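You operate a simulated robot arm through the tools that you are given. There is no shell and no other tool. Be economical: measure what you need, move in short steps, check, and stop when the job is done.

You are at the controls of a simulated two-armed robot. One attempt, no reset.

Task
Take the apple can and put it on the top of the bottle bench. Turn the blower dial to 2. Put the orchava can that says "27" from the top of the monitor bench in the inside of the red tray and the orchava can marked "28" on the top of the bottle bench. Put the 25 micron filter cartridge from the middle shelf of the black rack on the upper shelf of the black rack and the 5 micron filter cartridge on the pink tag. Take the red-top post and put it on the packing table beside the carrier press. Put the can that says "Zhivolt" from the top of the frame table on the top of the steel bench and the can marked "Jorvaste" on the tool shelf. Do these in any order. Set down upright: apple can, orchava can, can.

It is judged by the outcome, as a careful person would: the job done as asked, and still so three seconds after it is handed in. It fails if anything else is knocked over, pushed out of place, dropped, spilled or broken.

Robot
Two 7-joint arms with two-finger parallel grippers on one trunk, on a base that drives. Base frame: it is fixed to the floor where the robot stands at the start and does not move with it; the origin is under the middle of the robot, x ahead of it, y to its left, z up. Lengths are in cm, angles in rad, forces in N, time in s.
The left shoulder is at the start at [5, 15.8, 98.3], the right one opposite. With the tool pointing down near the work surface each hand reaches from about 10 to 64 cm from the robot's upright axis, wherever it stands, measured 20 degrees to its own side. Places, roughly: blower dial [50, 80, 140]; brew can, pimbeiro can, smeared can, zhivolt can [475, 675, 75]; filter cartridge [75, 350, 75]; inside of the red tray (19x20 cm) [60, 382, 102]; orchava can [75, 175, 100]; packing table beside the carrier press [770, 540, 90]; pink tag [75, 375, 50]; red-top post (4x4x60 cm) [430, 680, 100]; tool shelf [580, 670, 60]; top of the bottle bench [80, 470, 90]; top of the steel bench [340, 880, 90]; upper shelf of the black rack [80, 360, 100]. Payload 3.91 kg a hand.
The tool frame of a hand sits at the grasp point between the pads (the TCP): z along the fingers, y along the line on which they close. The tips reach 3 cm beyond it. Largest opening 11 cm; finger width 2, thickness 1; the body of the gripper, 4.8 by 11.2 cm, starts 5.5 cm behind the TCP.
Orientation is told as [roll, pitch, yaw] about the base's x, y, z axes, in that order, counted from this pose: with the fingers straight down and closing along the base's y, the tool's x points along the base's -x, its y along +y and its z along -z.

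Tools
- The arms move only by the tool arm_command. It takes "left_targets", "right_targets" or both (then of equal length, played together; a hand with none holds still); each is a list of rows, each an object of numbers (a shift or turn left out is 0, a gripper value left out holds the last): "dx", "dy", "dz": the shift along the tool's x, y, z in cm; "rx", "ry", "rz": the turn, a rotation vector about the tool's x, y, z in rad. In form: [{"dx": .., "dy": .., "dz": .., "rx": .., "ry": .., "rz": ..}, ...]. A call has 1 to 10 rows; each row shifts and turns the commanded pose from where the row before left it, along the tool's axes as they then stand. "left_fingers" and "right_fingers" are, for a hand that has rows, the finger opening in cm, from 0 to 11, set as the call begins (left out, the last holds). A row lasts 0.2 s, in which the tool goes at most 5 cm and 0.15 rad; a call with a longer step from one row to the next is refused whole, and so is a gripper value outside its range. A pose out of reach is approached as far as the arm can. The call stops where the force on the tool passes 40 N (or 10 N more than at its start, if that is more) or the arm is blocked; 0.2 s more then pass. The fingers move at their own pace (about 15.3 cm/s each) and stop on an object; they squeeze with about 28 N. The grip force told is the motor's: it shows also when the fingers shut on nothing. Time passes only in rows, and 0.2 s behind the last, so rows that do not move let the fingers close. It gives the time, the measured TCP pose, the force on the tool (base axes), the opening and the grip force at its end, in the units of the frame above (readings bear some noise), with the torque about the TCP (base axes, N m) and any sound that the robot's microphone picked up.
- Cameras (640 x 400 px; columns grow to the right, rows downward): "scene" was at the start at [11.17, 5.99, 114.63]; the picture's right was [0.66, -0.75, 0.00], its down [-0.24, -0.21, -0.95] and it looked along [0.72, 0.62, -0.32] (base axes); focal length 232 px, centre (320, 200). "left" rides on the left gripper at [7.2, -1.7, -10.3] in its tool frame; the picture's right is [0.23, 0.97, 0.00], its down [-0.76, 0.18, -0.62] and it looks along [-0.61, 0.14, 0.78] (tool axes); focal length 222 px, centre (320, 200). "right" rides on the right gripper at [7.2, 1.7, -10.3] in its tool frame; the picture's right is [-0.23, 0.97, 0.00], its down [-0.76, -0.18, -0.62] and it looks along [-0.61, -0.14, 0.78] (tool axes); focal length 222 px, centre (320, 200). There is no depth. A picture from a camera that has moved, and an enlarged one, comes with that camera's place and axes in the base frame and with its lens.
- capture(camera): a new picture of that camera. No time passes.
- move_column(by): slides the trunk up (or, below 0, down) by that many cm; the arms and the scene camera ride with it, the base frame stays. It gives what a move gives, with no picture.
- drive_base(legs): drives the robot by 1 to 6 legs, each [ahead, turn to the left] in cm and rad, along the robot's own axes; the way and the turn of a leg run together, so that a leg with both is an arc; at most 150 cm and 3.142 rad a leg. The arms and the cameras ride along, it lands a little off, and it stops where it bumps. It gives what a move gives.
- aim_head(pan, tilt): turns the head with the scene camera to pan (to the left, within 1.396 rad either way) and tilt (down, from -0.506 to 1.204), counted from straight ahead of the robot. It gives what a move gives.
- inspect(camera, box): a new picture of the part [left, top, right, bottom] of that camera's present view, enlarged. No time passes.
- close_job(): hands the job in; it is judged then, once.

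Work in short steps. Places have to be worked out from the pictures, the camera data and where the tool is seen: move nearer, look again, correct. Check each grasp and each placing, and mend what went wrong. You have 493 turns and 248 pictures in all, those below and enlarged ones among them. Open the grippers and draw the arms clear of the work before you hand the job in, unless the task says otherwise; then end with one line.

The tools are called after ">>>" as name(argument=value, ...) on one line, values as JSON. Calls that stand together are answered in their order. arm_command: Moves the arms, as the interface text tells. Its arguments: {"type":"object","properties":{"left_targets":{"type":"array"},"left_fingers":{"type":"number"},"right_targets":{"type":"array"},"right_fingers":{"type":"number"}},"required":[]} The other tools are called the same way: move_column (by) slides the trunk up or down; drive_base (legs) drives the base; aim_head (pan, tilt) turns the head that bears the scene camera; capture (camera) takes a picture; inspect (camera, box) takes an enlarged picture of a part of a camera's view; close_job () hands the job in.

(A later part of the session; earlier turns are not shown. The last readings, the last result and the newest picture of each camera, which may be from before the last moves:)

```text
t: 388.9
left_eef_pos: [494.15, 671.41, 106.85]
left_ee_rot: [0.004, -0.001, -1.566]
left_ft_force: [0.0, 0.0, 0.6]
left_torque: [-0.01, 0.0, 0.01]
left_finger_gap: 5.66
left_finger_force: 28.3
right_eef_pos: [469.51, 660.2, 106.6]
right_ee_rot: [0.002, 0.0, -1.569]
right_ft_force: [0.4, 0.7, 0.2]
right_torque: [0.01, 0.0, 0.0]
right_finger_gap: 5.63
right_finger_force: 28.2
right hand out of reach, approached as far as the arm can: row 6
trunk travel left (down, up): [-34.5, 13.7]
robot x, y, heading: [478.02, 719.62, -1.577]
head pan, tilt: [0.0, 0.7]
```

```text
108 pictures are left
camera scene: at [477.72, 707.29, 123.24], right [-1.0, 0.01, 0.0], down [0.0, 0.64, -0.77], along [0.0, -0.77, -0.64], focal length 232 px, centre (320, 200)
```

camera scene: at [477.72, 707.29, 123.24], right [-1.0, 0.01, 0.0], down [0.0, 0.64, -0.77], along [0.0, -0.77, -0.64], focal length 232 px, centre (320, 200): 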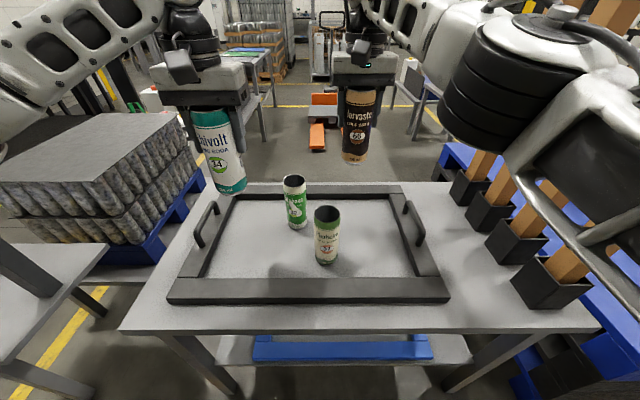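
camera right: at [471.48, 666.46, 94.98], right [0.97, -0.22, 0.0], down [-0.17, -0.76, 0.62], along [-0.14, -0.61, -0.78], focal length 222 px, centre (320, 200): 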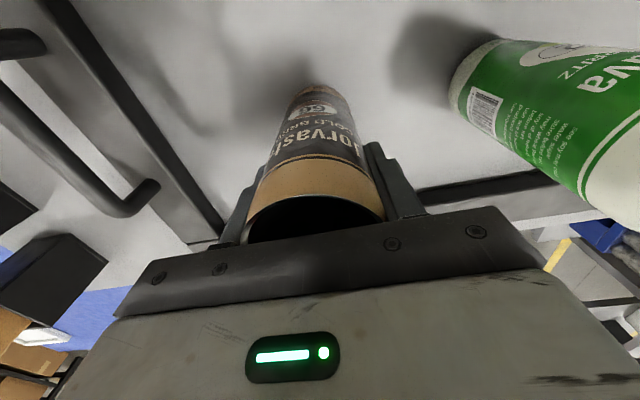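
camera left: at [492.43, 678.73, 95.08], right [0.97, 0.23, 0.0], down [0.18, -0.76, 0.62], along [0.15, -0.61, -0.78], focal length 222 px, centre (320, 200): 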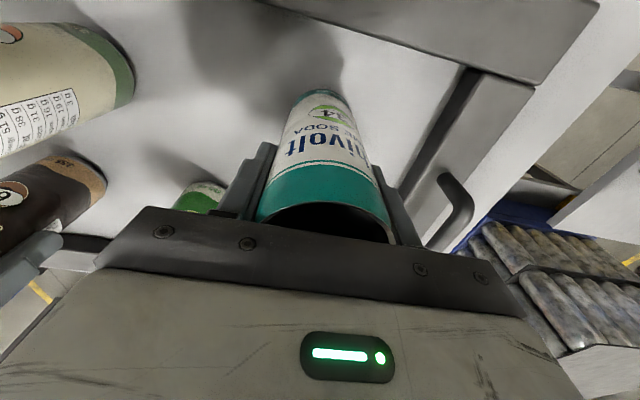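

Both lifted. The right elbow is near the posts; check before moving.

>>> aim_head(pan=-0.8, tilt=0.3)

>>> capture(camera="scene")

```text
t: 390.0
left_eef_pos: [494.08, 671.26, 106.89]
left_ee_rot: [0.004, 0.0, -1.567]
left_ft_force: [-0.5, 0.9, -0.1]
left_torque: [0.02, -0.03, 0.0]
left_finger_gap: 5.63
left_finger_force: 27.9
right_eef_pos: [469.55, 660.14, 106.54]
right_ee_rot: [0.002, 0.0, -1.567]
right_ft_force: [-0.2, 0.1, -0.5]
right_torque: [0.01, 0.03, 0.02]
right_finger_gap: 5.65
right_finger_force: 27.9
trunk travel left (down, up): [-34.5, 13.7]
robot x, y, heading: [477.71, 719.74, -1.58]
head pan, tilt: [-0.799, 0.3]
```

```text
107 pictures are left
camera scene: at [471.07, 709.25, 126.84], right [-0.69, 0.72, 0.0], down [0.21, 0.21, -0.96], along [-0.69, -0.66, -0.3], focal length 232 px, centre (320, 200)
```

scene: 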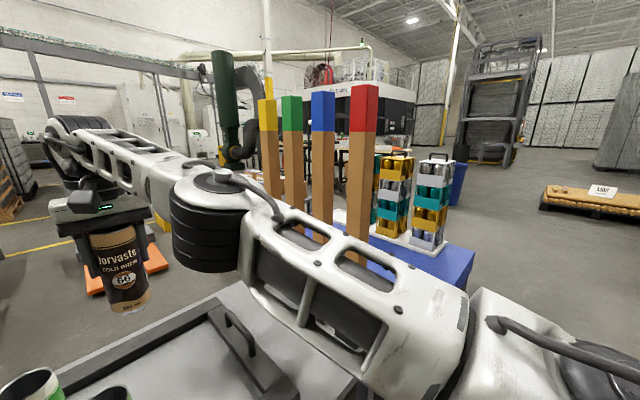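

Arm has ~14 cm clearance to the posts. Back up straight, then look around for the tool shelf.

>>> drive_base(legs=[[-38, 0]])

>>> aim_head(pan=1.0, tilt=0.35)

>>> capture(camera="scene")

```text
t: 392.4
left_eef_pos: [494.3, 709.53, 106.85]
left_ee_rot: [0.004, -0.001, -1.565]
left_ft_force: [0.7, -0.2, -0.2]
left_torque: [-0.03, 0.03, 0.03]
left_finger_gap: 5.64
left_finger_force: 28.1
right_eef_pos: [469.84, 698.25, 106.55]
right_ee_rot: [0.001, 0.0, -1.565]
right_ft_force: [0.1, 0.6, 0.1]
right_torque: [0.05, 0.0, -0.02]
right_finger_gap: 5.62
right_finger_force: 27.5
trunk travel left (down, up): [-34.5, 13.7]
robot x, y, heading: [478.05, 757.64, -1.578]
head pan, tilt: [-0.799, 0.3]
```

```text
t: 394.2
left_eef_pos: [494.38, 709.45, 106.82]
left_ee_rot: [0.004, 0.001, -1.565]
left_ft_force: [0.1, -0.2, 0.0]
left_torque: [0.0, 0.01, -0.01]
left_finger_gap: 5.65
left_finger_force: 27.7
right_eef_pos: [469.81, 698.05, 106.53]
right_ee_rot: [-0.001, -0.002, -1.563]
right_ft_force: [0.6, 0.6, 0.8]
right_torque: [-0.01, 0.01, 0.0]
right_finger_gap: 5.62
right_finger_force: 28.3
trunk travel left (down, up): [-34.5, 13.7]
robot x, y, heading: [478.34, 758.16, -1.578]
head pan, tilt: [1.0, 0.351]
```

```text
106 pictures are left
camera scene: at [485.79, 748.69, 126.37], right [-0.54, -0.84, 0.0], down [-0.29, 0.19, -0.94], along [0.79, -0.51, -0.34], focal length 232 px, centre (320, 200)
```

scene: 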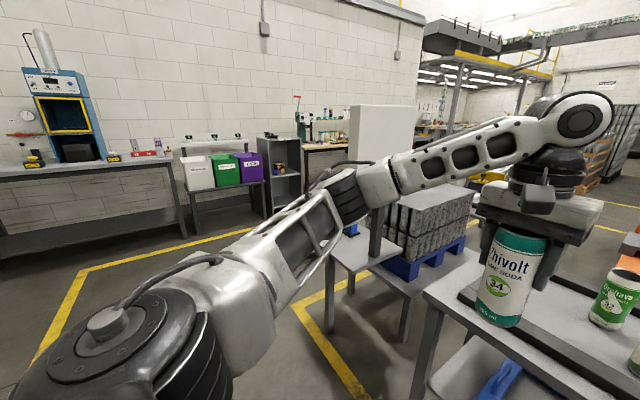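

Turn east and drive along the aisle to view the tool shelf candidates.

>>> drive_base(legs=[[0, 1.575], [60, 0]])

>>> aim_head(pan=-1.0, tilt=0.35)

>>> capture(camera="scene")

>>> aim_head(pan=-0.3, tilt=0.25)

>>> capture(camera="scene")

```text
t: 401.4
left_eef_pos: [586.19, 774.75, 106.89]
left_ee_rot: [0.004, -0.001, 0.011]
left_ft_force: [-0.1, -0.7, -0.3]
left_torque: [0.0, 0.02, 0.05]
left_finger_gap: 5.62
left_finger_force: 28.1
right_eef_pos: [597.62, 750.26, 106.49]
right_ee_rot: [0.0, -0.001, 0.008]
right_ft_force: [0.7, -0.8, 0.2]
right_torque: [-0.02, -0.01, 0.02]
right_finger_gap: 5.62
right_finger_force: 28.2
trunk travel left (down, up): [-34.5, 13.7]
robot x, y, heading: [537.9, 757.79, 0.001]
head pan, tilt: [1.0, 0.351]
```

```text
t: 403.4
left_eef_pos: [586.31, 774.68, 106.77]
left_ee_rot: [0.005, 0.0, 0.009]
left_ft_force: [0.0, -0.1, -0.7]
left_torque: [0.0, 0.01, 0.0]
left_finger_gap: 5.66
left_finger_force: 27.3
right_eef_pos: [597.69, 750.2, 106.48]
right_ee_rot: [0.0, 0.001, 0.008]
right_ft_force: [-0.1, -0.1, 0.2]
right_torque: [-0.01, -0.04, -0.03]
right_finger_gap: 5.63
right_finger_force: 27.9
trunk travel left (down, up): [-34.5, 13.7]
robot x, y, heading: [538.02, 757.99, -0.005]
head pan, tilt: [-1.0, 0.351]
```

```text
105 pictures are left
camera scene: at [547.06, 750.03, 126.37], right [-0.84, -0.54, 0.0], down [-0.19, 0.29, -0.94], along [0.51, -0.79, -0.34], focal length 232 px, centre (320, 200)
```

scene: 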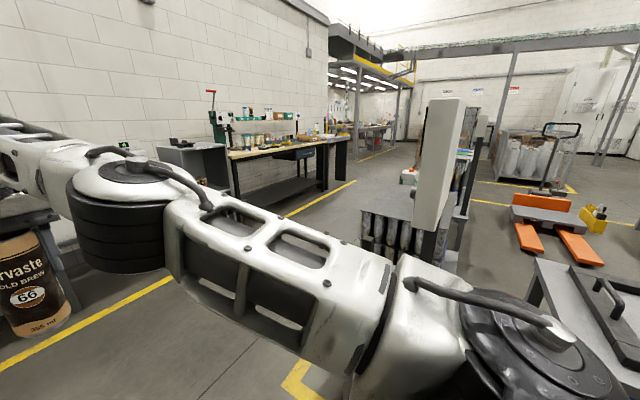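

```text
t: 404.4
left_eef_pos: [586.35, 774.71, 106.88]
left_ee_rot: [0.004, -0.001, 0.011]
left_ft_force: [-1.7, -0.9, -0.7]
left_torque: [-0.01, -0.02, 0.01]
left_finger_gap: 5.61
left_finger_force: 28.3
right_eef_pos: [597.66, 750.2, 106.42]
right_ee_rot: [0.0, 0.0, 0.011]
right_ft_force: [-0.3, -0.2, -0.3]
right_torque: [0.02, 0.03, -0.01]
right_finger_gap: 5.63
right_finger_force: 28.1
trunk travel left (down, up): [-34.5, 13.7]
robot x, y, heading: [537.74, 758.24, 0.001]
head pan, tilt: [-0.3, 0.25]
```

```text
104 pictures are left
camera scene: at [550.94, 755.09, 127.32], right [-0.3, -0.96, 0.0], down [-0.24, 0.07, -0.97], along [0.93, -0.29, -0.25], focal length 232 px, centre (320, 200)
```

scene: 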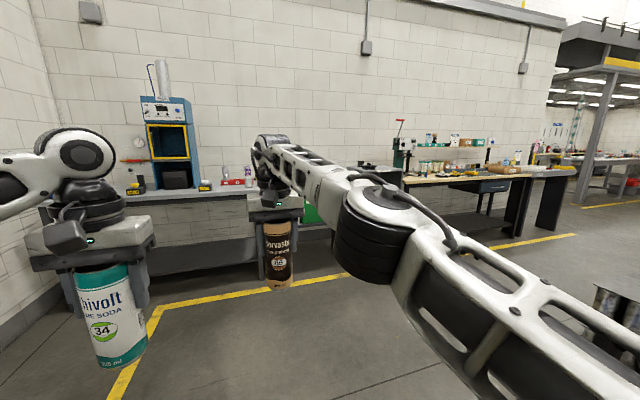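

Retract the hands a bit, then face south at x≈570 to view the shelf with the white panel.

>>> arm_command(left_targets=[{"dx": 2.5, "dy": 1}, {"dx": 2.5, "dy": 1}, {"dx": 2.5, "dy": 1}, {"dx": 1, "dy": 1}], right_targets=[{"dx": 4.5, "dy": -1}, {"dx": 4.5, "dy": -1}, {"dx": 4.5, "dy": -1}, {"dx": 4, "dy": -1}])

>>> drive_base(legs=[[34, 0.25], [0, -1.82]])

>>> aim_head(pan=0.0, tilt=0.45)

>>> capture(camera="scene")

```text
t: 405.4
left_eef_pos: [577.65, 778.55, 106.95]
left_ee_rot: [0.002, -0.001, 0.011]
left_ft_force: [0.2, 0.2, 0.2]
left_torque: [0.04, -0.04, -0.01]
left_finger_gap: 5.63
left_finger_force: 27.4
right_eef_pos: [580.14, 746.25, 106.56]
right_ee_rot: [-0.001, -0.002, 0.005]
right_ft_force: [0.1, 0.4, -0.1]
right_torque: [0.01, 0.01, -0.03]
right_finger_gap: 5.63
right_finger_force: 27.9
trunk travel left (down, up): [-34.5, 13.7]
robot x, y, heading: [537.99, 757.66, 0.003]
head pan, tilt: [-0.3, 0.25]
```

```text
t: 412.0
left_eef_pos: [592.16, 722.42, 106.81]
left_ee_rot: [0.003, -0.002, -1.556]
left_ft_force: [0.1, 0.0, -0.4]
left_torque: [0.03, 0.01, -0.02]
left_finger_gap: 5.63
left_finger_force: 27.8
right_eef_pos: [559.7, 719.59, 106.61]
right_ee_rot: [-0.001, 0.0, -1.557]
right_ft_force: [-0.4, -0.9, 0.2]
right_torque: [-0.01, 0.01, -0.02]
right_finger_gap: 5.61
right_finger_force: 28.3
trunk travel left (down, up): [-34.5, 13.7]
robot x, y, heading: [571.1, 762.02, -1.565]
head pan, tilt: [-0.3, 0.25]
```

```text
t: 412.8
left_eef_pos: [592.09, 722.42, 106.88]
left_ee_rot: [0.004, -0.002, -1.556]
left_ft_force: [0.4, 0.6, -0.6]
left_torque: [0.03, 0.02, -0.04]
left_finger_gap: 5.61
left_finger_force: 28.7
right_eef_pos: [559.64, 719.84, 106.54]
right_ee_rot: [-0.002, -0.001, -1.556]
right_ft_force: [0.3, -0.2, -0.8]
right_torque: [-0.01, 0.01, 0.03]
right_finger_gap: 5.64
right_finger_force: 27.8
trunk travel left (down, up): [-34.5, 13.7]
robot x, y, heading: [571.54, 762.33, -1.562]
head pan, tilt: [0.0, 0.45]
```

```text
103 pictures are left
camera scene: at [571.55, 748.84, 125.46], right [-1.0, 0.0, 0.0], down [0.0, 0.43, -0.9], along [0.0, -0.9, -0.43], focal length 232 px, centre (320, 200)
```

scene: 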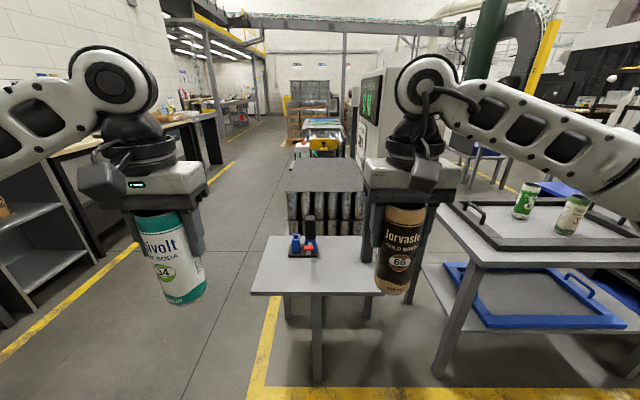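

The small grey table with the lever tool, around (575,673), matches the tool shelf. Zoom.

>>> inspect(camera="scene", box=[230, 200, 430, 320])

>>> inspect(camera="scene", box=[0, 60, 270, 330])

```text
3.20 times, centred on (330, 260) of scene
camera zoom: at [571.55, 748.84, 125.46], right [-1.0, 0.0, 0.0], down [0.0, 0.43, -0.9], along [0.0, -0.9, -0.43], focal length 741 px, centre (288, 8)
```

zoom: 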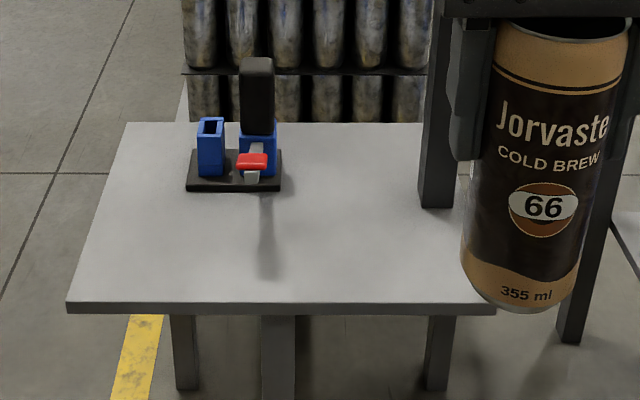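

```text
1.48 times, centred on (135, 195) of scene
camera zoom: at [571.55, 748.84, 125.46], right [-1.0, 0.0, 0.0], down [0.0, 0.43, -0.9], along [0.0, -0.9, -0.43], focal length 343 px, centre (594, 207)
```

zoom: 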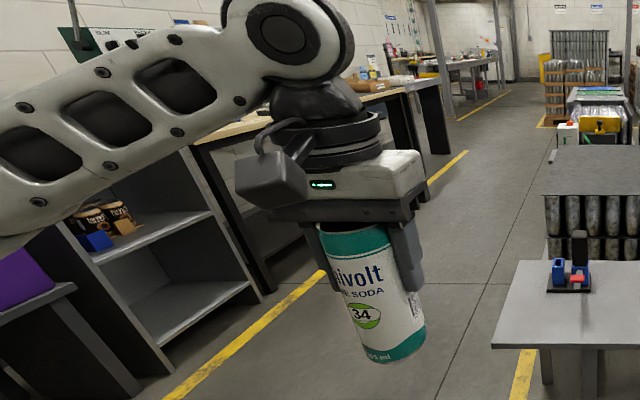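

Spot for Jorvaste: ≈(588,679), beside the tool, away from the monitor panel. Reposition to (600,735) and lower the trunk 18 cm.

>>> drive_base(legs=[[0, 0.807], [39, 0], [0, -0.807]])

>>> move_column(by=-18)

>>> aim_head(pan=-0.2, tilt=0.6)

>>> capture(camera="scene")

```text
t: 419.5
left_eef_pos: [620.68, 695.99, 106.8]
left_ee_rot: [0.004, -0.001, -1.55]
left_ft_force: [-0.4, 1.0, 0.1]
left_torque: [-0.01, 0.0, 0.01]
left_finger_gap: 5.61
left_finger_force: 28.1
right_eef_pos: [588.31, 692.9, 106.61]
right_ee_rot: [0.0, 0.001, -1.55]
right_ft_force: [0.5, -0.2, -0.9]
right_torque: [0.02, 0.03, 0.0]
right_finger_gap: 5.61
right_finger_force: 28.2
trunk travel left (down, up): [-34.5, 13.7]
robot x, y, heading: [599.73, 735.6, -1.56]
head pan, tilt: [0.0, 0.45]
```

```text
t: 421.5
left_eef_pos: [620.74, 695.9, 88.83]
left_ee_rot: [0.003, -0.002, -1.55]
left_ft_force: [0.3, -0.2, 0.0]
left_torque: [0.0, 0.02, 0.01]
left_finger_gap: 5.62
left_finger_force: 28.0
right_eef_pos: [588.24, 693.03, 88.56]
right_ee_rot: [0.0, -0.001, -1.553]
right_ft_force: [-0.5, 0.6, 0.2]
right_torque: [-0.01, 0.01, -0.01]
right_finger_gap: 5.58
right_finger_force: 27.9
trunk travel left (down, up): [-16.5, 31.7]
robot x, y, heading: [599.72, 735.43, -1.563]
head pan, tilt: [0.0, 0.45]
```

```text
t: 422.2
left_eef_pos: [620.83, 695.93, 88.78]
left_ee_rot: [0.005, -0.002, -1.549]
left_ft_force: [0.4, 0.0, -0.8]
left_torque: [0.0, -0.01, -0.01]
left_finger_gap: 5.64
left_finger_force: 28.5
right_eef_pos: [588.37, 693.03, 88.54]
right_ee_rot: [0.0, 0.002, -1.551]
right_ft_force: [-0.7, 0.0, 0.0]
right_torque: [-0.02, -0.03, 0.03]
right_finger_gap: 5.61
right_finger_force: 27.9
trunk travel left (down, up): [-16.5, 31.7]
robot x, y, heading: [599.35, 735.34, -1.559]
head pan, tilt: [-0.201, 0.6]
```

```text
100 pictures are left
camera scene: at [598.19, 722.67, 106.1], right [-0.98, 0.19, 0.0], down [0.11, 0.55, -0.83], along [-0.16, -0.81, -0.56], focal length 232 px, centre (320, 200)
```

scene: 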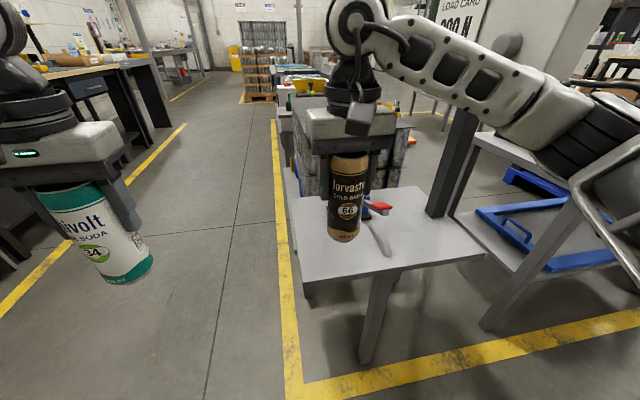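

Shelf top z≈58.5. Move the Jorvaste can forward 16 cm and lower near the surface.

>>> arm_command(right_targets=[{"dx": -4}, {"dx": -4}, {"dx": -4}, {"dx": -4}, {"dz": 4}, {"dz": 4}, {"dz": 4}, {"dz": 2}])

>>> capture(camera="scene")

```text
t: 424.0
left_eef_pos: [620.74, 695.88, 88.89]
left_ee_rot: [0.003, -0.002, -1.55]
left_ft_force: [0.1, 0.3, -0.1]
left_torque: [-0.01, -0.03, -0.05]
left_finger_gap: 5.63
left_finger_force: 28.6
right_eef_pos: [588.62, 677.05, 74.48]
right_ee_rot: [-0.001, 0.002, -1.553]
right_ft_force: [0.0, 0.1, 0.6]
right_torque: [-0.03, 0.01, 0.01]
right_finger_gap: 5.61
right_finger_force: 28.3
trunk travel left (down, up): [-16.5, 31.7]
robot x, y, heading: [599.73, 735.57, -1.564]
head pan, tilt: [-0.201, 0.6]
```

```text
99 pictures are left
camera scene: at [598.18, 722.67, 106.1], right [-0.98, 0.19, 0.0], down [0.11, 0.55, -0.83], along [-0.16, -0.81, -0.57], focal length 232 px, centre (320, 200)
```

scene: 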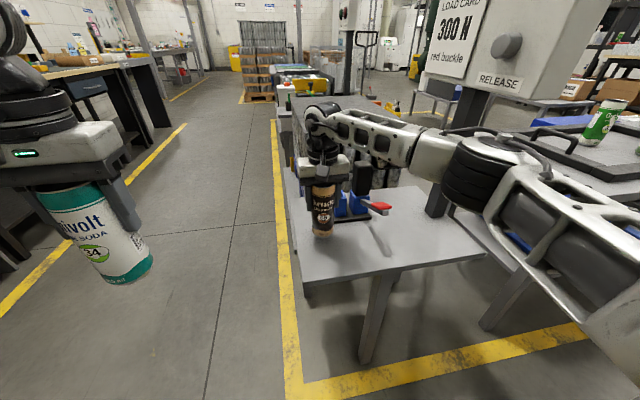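

Lower in small steps to contact.

>>> arm_command(right_targets=[{"dz": 1.5}, {"dz": 1}, {"dz": 0.6}, {"dz": 0.5}, {"dz": 0.4}])

>>> inspect(camera="scene", box=[250, 130, 450, 290])

```text
t: 425.0
left_eef_pos: [620.79, 695.99, 88.88]
left_ee_rot: [0.003, -0.002, -1.549]
left_ft_force: [-0.1, 0.0, -0.5]
left_torque: [-0.02, 0.01, -0.04]
left_finger_gap: 5.61
left_finger_force: 27.5
right_eef_pos: [588.53, 677.05, 71.87]
right_ee_rot: [0.004, -0.015, -1.552]
right_ft_force: [-1.2, 6.4, 15.3]
right_torque: [0.67, 0.21, 0.02]
right_finger_gap: 5.61
right_finger_force: 27.4
trunk travel left (down, up): [-16.5, 31.7]
robot x, y, heading: [599.6, 734.93, -1.561]
head pan, tilt: [-0.201, 0.6]
stopped in row 5 (right hand): the force on the tool passed its limit at 42 N (the readings are from after the stop); the commanded pose is now the measured one
```

```text
2.50 times, centred on (350, 210) of scene
camera zoom: at [598.18, 722.84, 106.1], right [-0.98, 0.19, 0.0], down [0.11, 0.55, -0.83], along [-0.16, -0.81, -0.56], focal length 579 px, centre (245, 175)
```

zoom: 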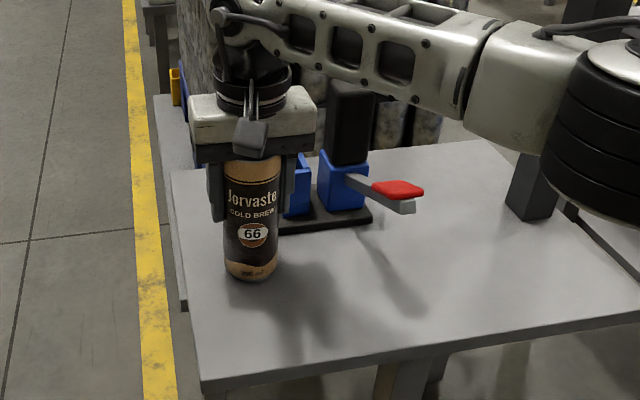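

Contact made (can pressed onto the shelf). Ease slightly, release and rise.

>>> arm_command(right_targets=[{"dz": -0.2}, {}])

>>> arm_command(right_targets=[{}, {}], right_fingers=8.5)

>>> inspect(camera="scene", box=[250, 130, 450, 290])

```text
t: 425.6
left_eef_pos: [620.68, 695.98, 88.89]
left_ee_rot: [0.003, -0.002, -1.549]
left_ft_force: [0.8, 0.1, -0.6]
left_torque: [0.04, 0.02, 0.0]
left_finger_gap: 5.61
left_finger_force: 28.1
right_eef_pos: [588.56, 676.97, 72.03]
right_ee_rot: [0.004, -0.015, -1.553]
right_ft_force: [-1.1, 2.5, 13.1]
right_torque: [0.26, 0.04, -0.03]
right_finger_gap: 5.63
right_finger_force: 27.5
trunk travel left (down, up): [-16.5, 31.7]
robot x, y, heading: [599.76, 735.3, -1.562]
head pan, tilt: [-0.201, 0.6]
```

```text
t: 426.2
left_eef_pos: [620.75, 695.99, 88.96]
left_ee_rot: [0.003, -0.003, -1.549]
left_ft_force: [-0.2, 0.3, 0.1]
left_torque: [0.03, 0.01, 0.0]
left_finger_gap: 5.64
left_finger_force: 27.6
right_eef_pos: [588.71, 676.88, 72.04]
right_ee_rot: [0.001, -0.012, -1.553]
right_ft_force: [-0.5, -0.2, 15.5]
right_torque: [0.06, 0.03, 0.0]
right_finger_gap: 8.5
right_finger_force: 0.1
trunk travel left (down, up): [-16.5, 31.7]
robot x, y, heading: [599.45, 735.54, -1.564]
head pan, tilt: [-0.201, 0.6]
```

```text
2.50 times, centred on (350, 210) of scene
camera zoom: at [598.2, 722.78, 106.12], right [-0.98, 0.19, 0.0], down [0.11, 0.55, -0.83], along [-0.16, -0.81, -0.56], focal length 579 px, centre (245, 175)
```

zoom: 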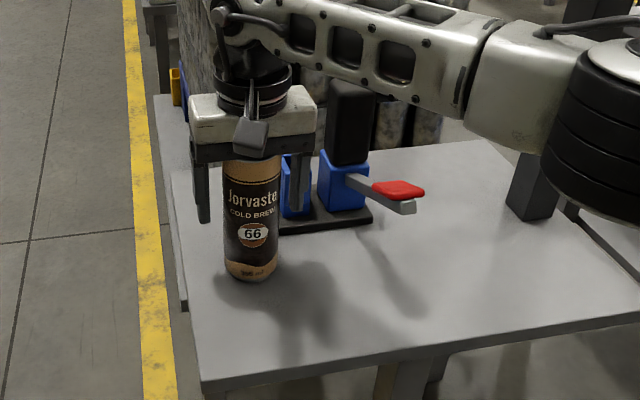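

The can stands; rise straight up.

>>> arm_command(right_targets=[{"dz": -1}, {"dz": -3}, {"dz": -4}, {"dz": -4}, {"dz": -4}])

>>> inspect(camera="scene", box=[250, 130, 450, 290])

```text
t: 427.4
left_eef_pos: [620.7, 695.87, 88.81]
left_ee_rot: [0.004, -0.001, -1.552]
left_ft_force: [0.2, 0.3, -0.3]
left_torque: [0.01, 0.0, 0.02]
left_finger_gap: 5.64
left_finger_force: 28.1
right_eef_pos: [588.6, 677.06, 87.84]
right_ee_rot: [0.002, -0.01, -1.551]
right_ft_force: [-0.1, -0.4, 0.0]
right_torque: [0.01, 0.03, -0.01]
right_finger_gap: 8.49
right_finger_force: 0.1
trunk travel left (down, up): [-16.5, 31.7]
robot x, y, heading: [599.93, 735.25, -1.563]
head pan, tilt: [-0.201, 0.6]
```

```text
2.50 times, centred on (350, 210) of scene
camera zoom: at [598.18, 722.68, 106.09], right [-0.98, 0.19, 0.0], down [0.11, 0.55, -0.83], along [-0.16, -0.81, -0.56], focal length 579 px, centre (245, 175)
```

zoom: 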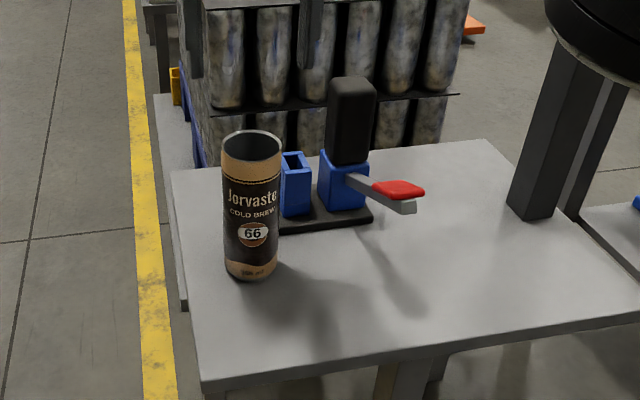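

Jorvaste placed. Retract, raise the trunk, and carry Zhivolt west to the steel bench.

>>> arm_command(right_targets=[{"dx": 4, "dz": -2}, {"dx": 4, "dz": -2}, {"dx": 4}, {"dx": 4}])

>>> move_column(by=24)

>>> drive_base(legs=[[-25, 0], [0, -1.575], [145, 0], [90, 0]])

>>> aim_head(pan=-0.8, tilt=0.3)

>>> capture(camera="scene")

```text
t: 428.4
left_eef_pos: [620.75, 695.94, 88.88]
left_ee_rot: [0.004, -0.002, -1.551]
left_ft_force: [0.1, -0.6, -0.9]
left_torque: [-0.07, 0.02, -0.01]
left_finger_gap: 5.61
left_finger_force: 27.9
right_eef_pos: [588.1, 692.9, 91.64]
right_ee_rot: [0.002, -0.012, -1.553]
right_ft_force: [-0.2, -0.1, 0.0]
right_torque: [0.0, 0.02, -0.02]
right_finger_gap: 8.49
right_finger_force: 0.1
trunk travel left (down, up): [-16.5, 31.7]
robot x, y, heading: [599.57, 735.97, -1.56]
head pan, tilt: [-0.201, 0.6]
```

```text
t: 430.9
left_eef_pos: [620.74, 695.79, 112.93]
left_ee_rot: [0.004, -0.002, -1.55]
left_ft_force: [0.0, 0.8, 0.6]
left_torque: [0.0, 0.01, -0.02]
left_finger_gap: 5.63
left_finger_force: 27.5
right_eef_pos: [588.14, 692.93, 115.69]
right_ee_rot: [0.001, -0.011, -1.555]
right_ft_force: [-0.1, -0.1, 0.1]
right_torque: [0.0, -0.01, -0.02]
right_finger_gap: 8.48
right_finger_force: 0.0
trunk travel left (down, up): [-40.5, 7.7]
robot x, y, heading: [599.7, 735.22, -1.556]
head pan, tilt: [-0.201, 0.6]
```

```text
t: 447.8
left_eef_pos: [322.68, 739.15, 112.97]
left_ee_rot: [0.004, -0.002, -3.129]
left_ft_force: [-0.4, -0.2, 0.5]
left_torque: [-0.01, -0.02, 0.02]
left_finger_gap: 5.62
left_finger_force: 27.9
right_eef_pos: [319.81, 771.81, 115.6]
right_ee_rot: [0.002, -0.009, -3.128]
right_ft_force: [-0.8, 0.1, 0.0]
right_torque: [0.01, 0.0, 0.02]
right_finger_gap: 8.48
right_finger_force: 0.1
trunk travel left (down, up): [-40.5, 7.7]
robot x, y, heading: [362.21, 759.86, -3.139]
head pan, tilt: [-0.201, 0.6]
```

```text
t: 448.8
left_eef_pos: [322.74, 739.14, 112.86]
left_ee_rot: [0.003, -0.001, -3.125]
left_ft_force: [0.2, 0.5, -0.3]
left_torque: [-0.03, 0.02, 0.01]
left_finger_gap: 5.61
left_finger_force: 28.1
right_eef_pos: [319.86, 771.72, 115.61]
right_ee_rot: [0.003, -0.012, -3.129]
right_ft_force: [-0.2, -0.4, 0.4]
right_torque: [0.01, -0.01, -0.02]
right_finger_gap: 8.48
right_finger_force: 0.0
trunk travel left (down, up): [-40.5, 7.7]
robot x, y, heading: [362.43, 760.02, -3.133]
head pan, tilt: [-0.799, 0.3]
```

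```text
95 pictures are left
camera scene: at [351.97, 766.5, 132.84], right [0.71, 0.7, 0.0], down [0.21, -0.21, -0.96], along [-0.67, 0.68, -0.3], focal length 232 px, centre (320, 200)
```

scene: 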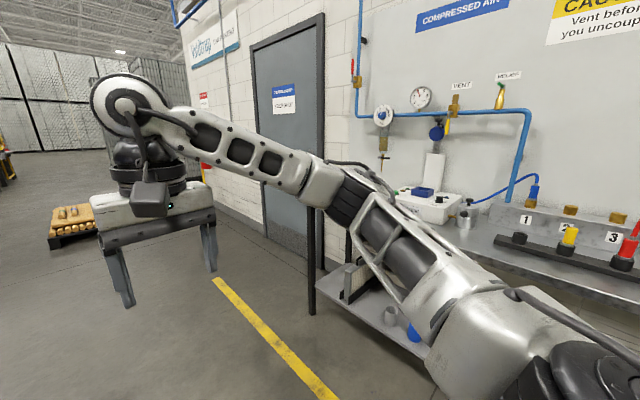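

Face north to the steel bench.

>>> drive_base(legs=[[0, -1.575]])

>>> aim_head(pan=0.0, tilt=0.4)

>>> capture(camera="scene")

```text
t: 453.0
left_eef_pos: [341.55, 799.73, 112.87]
left_ee_rot: [0.004, -0.001, 1.588]
left_ft_force: [0.5, 0.2, -0.1]
left_torque: [0.02, 0.02, 0.02]
left_finger_gap: 5.59
left_finger_force: 28.6
right_eef_pos: [374.0, 802.49, 115.62]
right_ee_rot: [0.002, -0.013, 1.588]
right_ft_force: [0.2, 0.0, 0.0]
right_torque: [0.04, 0.03, 0.0]
right_finger_gap: 8.52
right_finger_force: 0.1
trunk travel left (down, up): [-40.5, 7.7]
robot x, y, heading: [362.69, 759.74, 1.577]
head pan, tilt: [-0.799, 0.3]
```

```text
t: 454.2
left_eef_pos: [341.61, 799.68, 112.92]
left_ee_rot: [0.003, -0.001, 1.59]
left_ft_force: [0.2, -0.1, 0.3]
left_torque: [-0.01, -0.02, 0.0]
left_finger_gap: 5.63
left_finger_force: 28.1
right_eef_pos: [374.04, 802.58, 115.71]
right_ee_rot: [0.001, -0.012, 1.586]
right_ft_force: [-0.2, 0.4, -1.1]
right_torque: [0.02, -0.01, -0.02]
right_finger_gap: 8.51
right_finger_force: 0.0
trunk travel left (down, up): [-40.5, 7.7]
robot x, y, heading: [362.25, 760.08, 1.579]
head pan, tilt: [0.0, 0.4]
```

```text
94 pictures are left
camera scene: at [362.44, 773.14, 131.92], right [1.0, 0.01, 0.0], down [0.0, -0.39, -0.92], along [-0.01, 0.92, -0.39], focal length 232 px, centre (320, 200)
```

scene: 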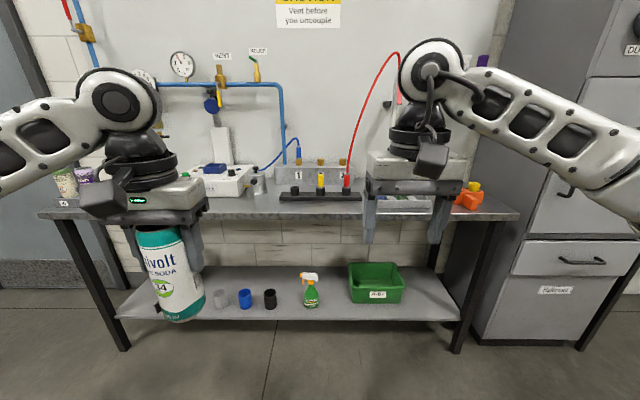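

Zoom on the bench top.

>>> inspect(camera="scene", box=[190, 130, 490, 240])

```text
2.13 times, centred on (340, 185) of scene
camera zoom: at [362.44, 773.14, 131.92], right [1.0, 0.01, 0.0], down [0.0, -0.39, -0.92], along [-0.01, 0.92, -0.39], focal length 494 px, centre (277, 232)
```

zoom: 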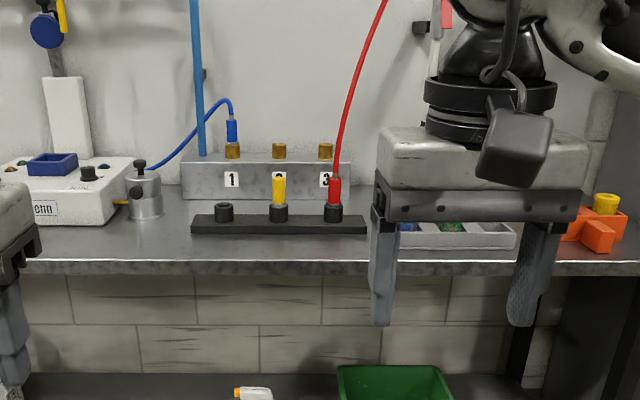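

Free strip near the front around (333,867). Retract the right hand, drive 55 cm ahead and re-check.

>>> arm_command(right_targets=[{"dx": 4, "dy": -1}, {"dx": 4, "dy": -2}, {"dx": 4, "dy": -2}])

>>> drive_base(legs=[[50, 0]])

>>> aim_head(pan=0.2, tilt=0.6)

>>> capture(camera="scene")

>>> capture(camera="left")

```text
t: 455.0
left_eef_pos: [341.56, 799.66, 112.89]
left_ee_rot: [0.004, -0.003, 1.587]
left_ft_force: [0.6, -0.4, -0.6]
left_torque: [0.03, -0.03, 0.01]
left_finger_gap: 5.62
left_finger_force: 27.5
right_eef_pos: [379.26, 790.52, 115.63]
right_ee_rot: [0.001, -0.013, 1.587]
right_ft_force: [-0.4, -0.2, -0.1]
right_torque: [-0.02, 0.02, -0.02]
right_finger_gap: 8.5
right_finger_force: 0.0
trunk travel left (down, up): [-40.5, 7.7]
robot x, y, heading: [362.26, 759.91, 1.579]
head pan, tilt: [0.0, 0.4]
```

```text
t: 457.9
left_eef_pos: [340.9, 849.52, 112.93]
left_ee_rot: [0.002, -0.002, 1.593]
left_ft_force: [-0.4, 0.6, -1.2]
left_torque: [0.01, 0.03, -0.01]
left_finger_gap: 5.61
left_finger_force: 28.0
right_eef_pos: [378.6, 840.5, 115.58]
right_ee_rot: [0.003, -0.011, 1.589]
right_ft_force: [-0.2, 0.7, -1.0]
right_torque: [-0.04, 0.02, 0.02]
right_finger_gap: 8.5
right_finger_force: 0.1
trunk travel left (down, up): [-40.5, 7.7]
robot x, y, heading: [361.71, 810.05, 1.58]
head pan, tilt: [0.0, 0.4]
```

```text
t: 458.6
left_eef_pos: [340.95, 849.45, 112.83]
left_ee_rot: [0.002, -0.002, 1.592]
left_ft_force: [0.5, -0.3, 0.2]
left_torque: [-0.04, 0.02, 0.0]
left_finger_gap: 5.61
left_finger_force: 28.0
right_eef_pos: [378.48, 840.51, 115.58]
right_ee_rot: [0.002, -0.012, 1.59]
right_ft_force: [0.7, 0.7, 0.0]
right_torque: [0.01, 0.01, -0.03]
right_finger_gap: 8.5
right_finger_force: 0.1
trunk travel left (down, up): [-40.5, 7.7]
robot x, y, heading: [361.94, 809.47, 1.579]
head pan, tilt: [0.201, 0.6]
```

```text
92 pictures are left
camera scene: at [360.18, 822.37, 130.1], right [0.98, 0.21, 0.0], down [0.12, -0.55, -0.83], along [-0.17, 0.81, -0.56], focal length 232 px, centre (320, 200)
```

scene: 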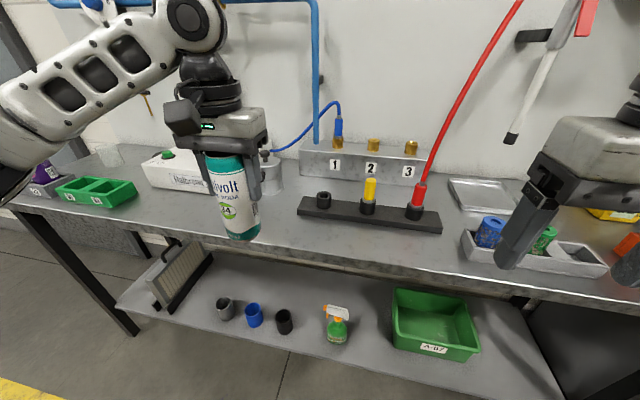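

```text
91 pictures are left
camera left: at [342.74, 842.31, 123.23], right [-0.97, -0.25, 0.0], down [-0.19, 0.76, 0.63], along [-0.16, 0.6, -0.78], focal length 222 px, centre (320, 200)
```

left: 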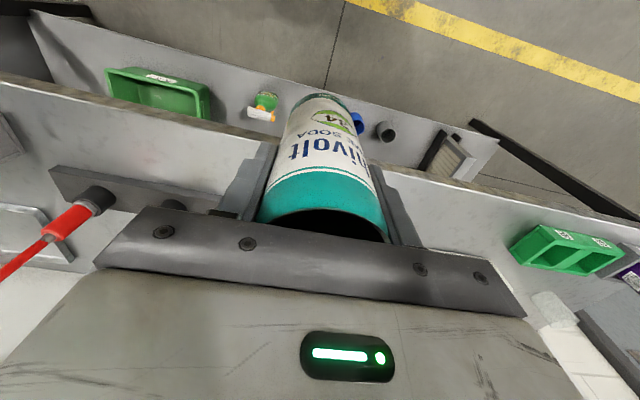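

Bench z≈89, front edge y≈858. Move the Zhivolt can to (330,867) and lower to 103.

>>> arm_command(left_targets=[{"dx": -3.5, "dy": 2.2}, {"dx": -3.5, "dy": 2.2}, {"dx": -3.5, "dy": 2.2}, {"dx": -3.5, "dy": 2.2}, {"dx": -3.5, "dy": 2.2}, {"dz": 3}, {"dz": 3}, {"dz": 3}, {"dz": 1}])

>>> capture(camera="scene")

```text
t: 460.6
left_eef_pos: [329.62, 866.81, 103.03]
left_ee_rot: [0.003, 0.0, 1.59]
left_ft_force: [0.1, -0.5, -1.0]
left_torque: [-0.03, 0.01, -0.03]
left_finger_gap: 5.6
left_finger_force: 27.9
right_eef_pos: [378.56, 840.6, 115.58]
right_ee_rot: [0.002, -0.011, 1.59]
right_ft_force: [-0.2, -0.3, -0.3]
right_torque: [0.03, 0.0, 0.03]
right_finger_gap: 8.5
right_finger_force: 0.0
trunk travel left (down, up): [-40.5, 7.7]
robot x, y, heading: [361.87, 809.82, 1.583]
head pan, tilt: [0.201, 0.6]
```

```text
90 pictures are left
camera scene: at [360.17, 822.37, 130.1], right [0.98, 0.21, 0.0], down [0.12, -0.55, -0.83], along [-0.17, 0.81, -0.56], focal length 232 px, centre (320, 200)
```

scene: 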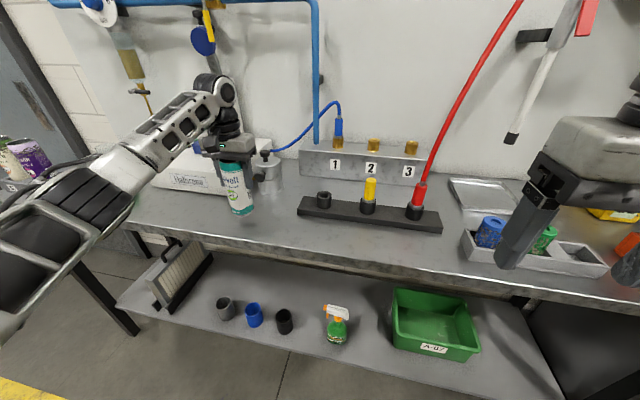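

Check the left elbow vs items at the bench's left end.

>>> inspect(camera="scene", box=[0, 100, 280, 260])

```text
2.29 times, centred on (140, 180) of scene
camera zoom: at [360.17, 822.37, 130.1], right [0.98, 0.21, 0.0], down [0.12, -0.55, -0.83], along [-0.17, 0.81, -0.56], focal length 529 px, centre (731, 246)
```

zoom: 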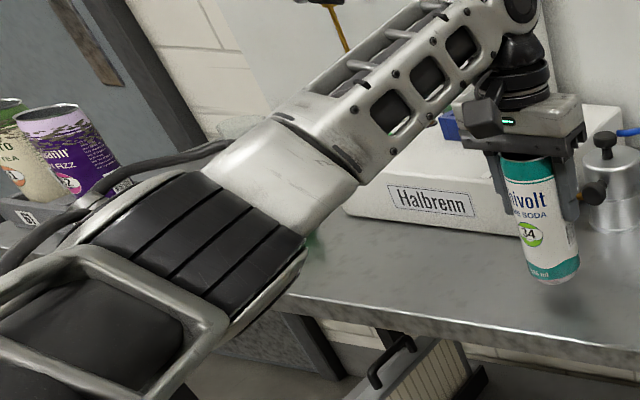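

Proceed slowly down to contact.

>>> arm_command(left_targets=[{"dz": 0.6}, {"dz": 0.5}, {"dz": 0.4}])

>>> inspect(camera="scene", box=[180, 120, 300, 240])

```text
t: 461.4
left_eef_pos: [329.56, 866.59, 101.42]
left_ee_rot: [0.005, -0.002, 1.591]
left_ft_force: [-0.8, -0.8, -1.1]
left_torque: [0.04, -0.01, -0.04]
left_finger_gap: 5.58
left_finger_force: 27.7
right_eef_pos: [378.59, 840.53, 115.55]
right_ee_rot: [0.003, -0.011, 1.591]
right_ft_force: [-0.7, -0.3, -0.1]
right_torque: [-0.02, 0.0, 0.01]
right_finger_gap: 8.47
right_finger_force: 0.1
trunk travel left (down, up): [-40.5, 7.7]
robot x, y, heading: [361.73, 809.42, 1.58]
head pan, tilt: [0.201, 0.6]
```

```text
3.33 times, centred on (240, 180) of scene
camera zoom: at [360.17, 822.37, 130.1], right [0.98, 0.21, 0.0], down [0.12, -0.55, -0.83], along [-0.17, 0.81, -0.56], focal length 772 px, centre (587, 267)
```

zoom: 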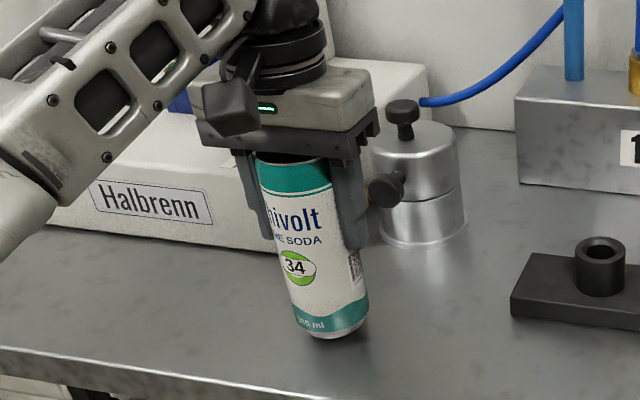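

Nearly touching; continue 0.3 cm steps.

>>> arm_command(left_targets=[{"dz": 0.3}, {"dz": 0.3}, {"dz": 0.3}])

```text
t: 462.2
left_eef_pos: [329.49, 866.75, 100.64]
left_ee_rot: [0.002, -0.004, 1.592]
left_ft_force: [0.8, -0.7, 4.1]
left_torque: [-0.11, -0.1, -0.03]
left_finger_gap: 5.59
left_finger_force: 28.0
right_eef_pos: [378.58, 840.34, 115.6]
right_ee_rot: [0.001, -0.012, 1.589]
right_ft_force: [0.3, 0.4, -0.1]
right_torque: [-0.03, -0.02, 0.03]
right_finger_gap: 8.49
right_finger_force: 0.0
trunk travel left (down, up): [-40.5, 7.7]
robot x, y, heading: [361.35, 810.0, 1.585]
head pan, tilt: [0.201, 0.6]
```

Light contact (4 N). Press 0.1 more, release and rise.

>>> arm_command(left_targets=[{"dz": 0.15}, {}])

>>> arm_command(left_targets=[{}, {}, {"dz": -2}, {"dz": -4}, {"dz": -4}, {"dz": -4}], left_fingers=8.5)

>>> capture(camera="scene")

```text
t: 462.8
left_eef_pos: [329.42, 866.71, 100.69]
left_ee_rot: [0.004, -0.008, 1.593]
left_ft_force: [-1.5, 0.6, 12.8]
left_torque: [0.01, 0.06, 0.0]
left_finger_gap: 5.61
left_finger_force: 27.7
right_eef_pos: [378.63, 840.49, 115.64]
right_ee_rot: [0.004, -0.012, 1.59]
right_ft_force: [0.1, -0.6, -1.0]
right_torque: [0.02, 0.0, 0.01]
right_finger_gap: 8.51
right_finger_force: 0.1
trunk travel left (down, up): [-40.5, 7.7]
robot x, y, heading: [361.87, 809.98, 1.582]
head pan, tilt: [0.201, 0.6]
```

```text
t: 464.2
left_eef_pos: [329.52, 866.52, 114.36]
left_ee_rot: [0.002, -0.002, 1.592]
left_ft_force: [0.1, 0.9, 0.1]
left_torque: [0.04, -0.01, -0.04]
left_finger_gap: 8.52
left_finger_force: 0.0
right_eef_pos: [378.7, 840.39, 115.49]
right_ee_rot: [0.001, -0.012, 1.591]
right_ft_force: [-0.8, -0.9, -0.1]
right_torque: [0.0, 0.0, -0.02]
right_finger_gap: 8.49
right_finger_force: 0.1
trunk travel left (down, up): [-40.5, 7.7]
robot x, y, heading: [362.03, 809.46, 1.58]
head pan, tilt: [0.201, 0.6]
```

```text
87 pictures are left
camera scene: at [360.21, 822.32, 130.1], right [0.98, 0.21, 0.0], down [0.12, -0.55, -0.83], along [-0.17, 0.81, -0.56], focal length 232 px, centre (320, 200)
```

scene: 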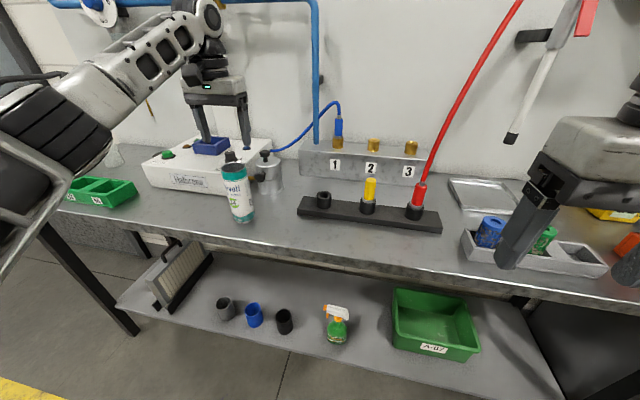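

Zhivolt stands on the steel bench. Retract the left hand, then go to face the red-top post from the north with the right hand (x≈443).

>>> arm_command(left_targets=[{"dx": 4, "dy": -1.2}, {"dx": 4, "dy": -1.2}, {"dx": 4, "dy": -1.2}, {"dx": 4, "dy": -1.2}, {"dx": 4}, {"dx": 4}])

>>> drive_base(legs=[[-50, 0], [0, -1.58], [80, 0], [0, -1.571]])

>>> aim_head(pan=-0.3, tilt=0.3)

>>> capture(camera="scene")

```text
t: 465.6
left_eef_pos: [334.9, 842.62, 114.36]
left_ee_rot: [0.003, -0.001, 1.593]
left_ft_force: [0.4, -0.2, -0.3]
left_torque: [0.02, 0.01, -0.04]
left_finger_gap: 8.51
left_finger_force: 0.0
right_eef_pos: [378.56, 840.47, 115.6]
right_ee_rot: [0.002, -0.012, 1.589]
right_ft_force: [-0.5, -0.3, -0.3]
right_torque: [0.02, 0.01, -0.04]
right_finger_gap: 8.51
right_finger_force: 0.1
trunk travel left (down, up): [-40.5, 7.7]
robot x, y, heading: [361.6, 810.07, 1.576]
head pan, tilt: [0.201, 0.6]
```

```text
t: 480.1
left_eef_pos: [468.74, 726.95, 114.4]
left_ee_rot: [0.004, -0.001, -1.563]
left_ft_force: [0.8, 0.1, -0.2]
left_torque: [0.04, -0.02, 0.03]
left_finger_gap: 8.54
left_finger_force: 0.0
right_eef_pos: [425.09, 729.77, 115.51]
right_ee_rot: [0.002, -0.013, -1.567]
right_ft_force: [0.3, 1.5, -0.5]
right_torque: [-0.01, -0.02, -0.01]
right_finger_gap: 8.53
right_finger_force: 0.1
trunk travel left (down, up): [-40.5, 7.7]
robot x, y, heading: [442.17, 760.39, -1.575]
head pan, tilt: [0.201, 0.6]
```

```text
t: 481.1
left_eef_pos: [468.74, 726.93, 114.34]
left_ee_rot: [0.004, -0.001, -1.565]
left_ft_force: [-0.2, -0.5, 0.4]
left_torque: [0.01, 0.01, -0.01]
left_finger_gap: 8.49
left_finger_force: 0.1
right_eef_pos: [425.07, 729.84, 115.72]
right_ee_rot: [0.001, -0.012, -1.565]
right_ft_force: [-0.3, 0.3, -0.4]
right_torque: [-0.01, 0.03, 0.0]
right_finger_gap: 8.51
right_finger_force: 0.1
trunk travel left (down, up): [-40.5, 7.7]
robot x, y, heading: [442.57, 760.32, -1.572]
head pan, tilt: [-0.3, 0.3]
```

```text
86 pictures are left
camera scene: at [439.49, 747.23, 132.84], right [-0.95, 0.3, 0.0], down [0.09, 0.28, -0.96], along [-0.28, -0.91, -0.3], focal length 232 px, centre (320, 200)
```

scene: 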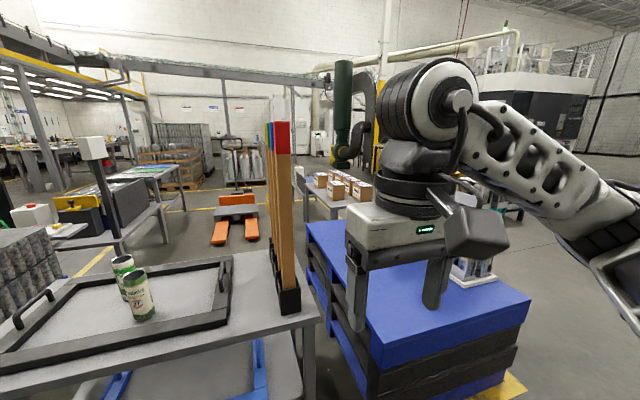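

Red post at ≈(430.7,683), top z≈134. Bring the right hand forward, pitch it horizontal, and lower the trunk 12.

>>> arm_command(right_targets=[{"dx": -4, "dy": 1.4}, {"dx": -4, "dy": 1.4}, {"dx": -4, "dy": 1.4}, {"dx": -2, "dy": 1.4}, {"ry": -0.1428}, {"ry": -0.1428}, {"ry": -0.1428}, {"ry": -0.1428}, {"ry": -0.1428}, {"ry": -0.1428}], right_fingers=9)

>>> arm_command(right_targets=[{"ry": -0.1428}, {"ry": -0.1428}, {"ry": -0.1428}, {"ry": -0.1428}, {"ry": -0.13}])

>>> move_column(by=-12)

>>> capture(camera="right")

>>> capture(camera="scene")

```text
t: 483.3
left_eef_pos: [468.78, 726.96, 114.38]
left_ee_rot: [0.003, -0.002, -1.562]
left_ft_force: [-0.5, 0.2, 0.5]
left_torque: [0.0, -0.02, -0.02]
left_finger_gap: 8.51
left_finger_force: 0.1
right_eef_pos: [430.81, 715.85, 115.83]
right_ee_rot: [0.005, -0.871, -1.568]
right_ft_force: [-0.3, 0.3, -0.5]
right_torque: [-0.01, 0.05, -0.01]
right_finger_gap: 9.01
right_finger_force: 0.0
trunk travel left (down, up): [-40.5, 7.7]
robot x, y, heading: [442.04, 760.16, -1.571]
head pan, tilt: [-0.3, 0.3]
```

```text
t: 484.5
left_eef_pos: [468.85, 726.98, 114.4]
left_ee_rot: [0.003, -0.003, -1.561]
left_ft_force: [0.3, 0.0, 0.4]
left_torque: [-0.01, 0.02, 0.03]
left_finger_gap: 8.53
left_finger_force: 0.1
right_eef_pos: [431.04, 715.97, 115.77]
right_ee_rot: [1.809, -1.568, 2.913]
right_ft_force: [-0.7, 0.6, 0.1]
right_torque: [0.01, 0.03, 0.0]
right_finger_gap: 9.0
right_finger_force: 0.0
trunk travel left (down, up): [-40.5, 7.7]
robot x, y, heading: [441.98, 760.72, -1.576]
head pan, tilt: [-0.3, 0.3]
```

```text
t: 486.0
left_eef_pos: [468.69, 726.91, 102.37]
left_ee_rot: [0.003, -0.004, -1.564]
left_ft_force: [-0.2, -0.4, 0.2]
left_torque: [-0.01, -0.03, -0.02]
left_finger_gap: 8.49
left_finger_force: 0.1
right_eef_pos: [430.68, 715.95, 103.66]
right_ee_rot: [0.998, -1.568, -2.565]
right_ft_force: [0.2, 0.6, 0.4]
right_torque: [0.01, -0.01, -0.04]
right_finger_gap: 8.99
right_finger_force: 0.1
trunk travel left (down, up): [-28.5, 19.7]
robot x, y, heading: [442.23, 760.16, -1.572]
head pan, tilt: [-0.3, 0.3]
```

```text
85 pictures are left
camera right: at [432.28, 726.31, 96.48], right [0.97, 0.0, 0.23], down [-0.18, 0.62, 0.76], along [-0.14, -0.78, 0.6], focal length 222 px, centre (320, 200)
```

right: 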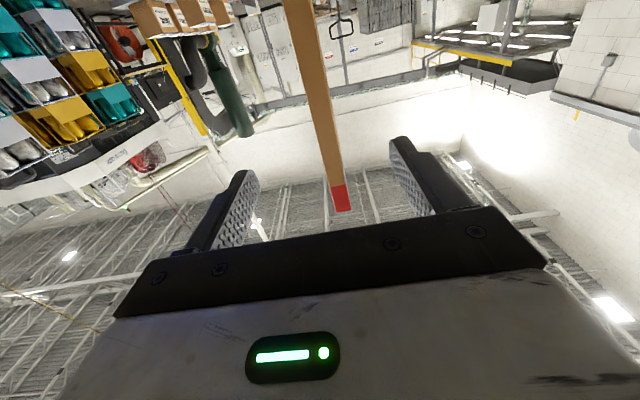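

```text
84 pictures are left
camera scene: at [439.48, 747.24, 120.85], right [-0.95, 0.3, 0.0], down [0.09, 0.28, -0.96], along [-0.28, -0.91, -0.3], focal length 232 px, centre (320, 200)
```

scene: 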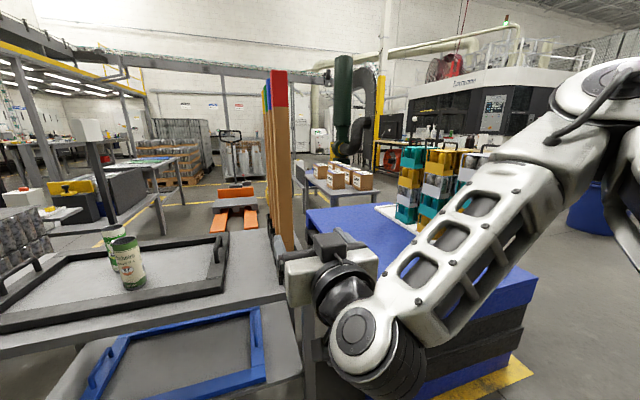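

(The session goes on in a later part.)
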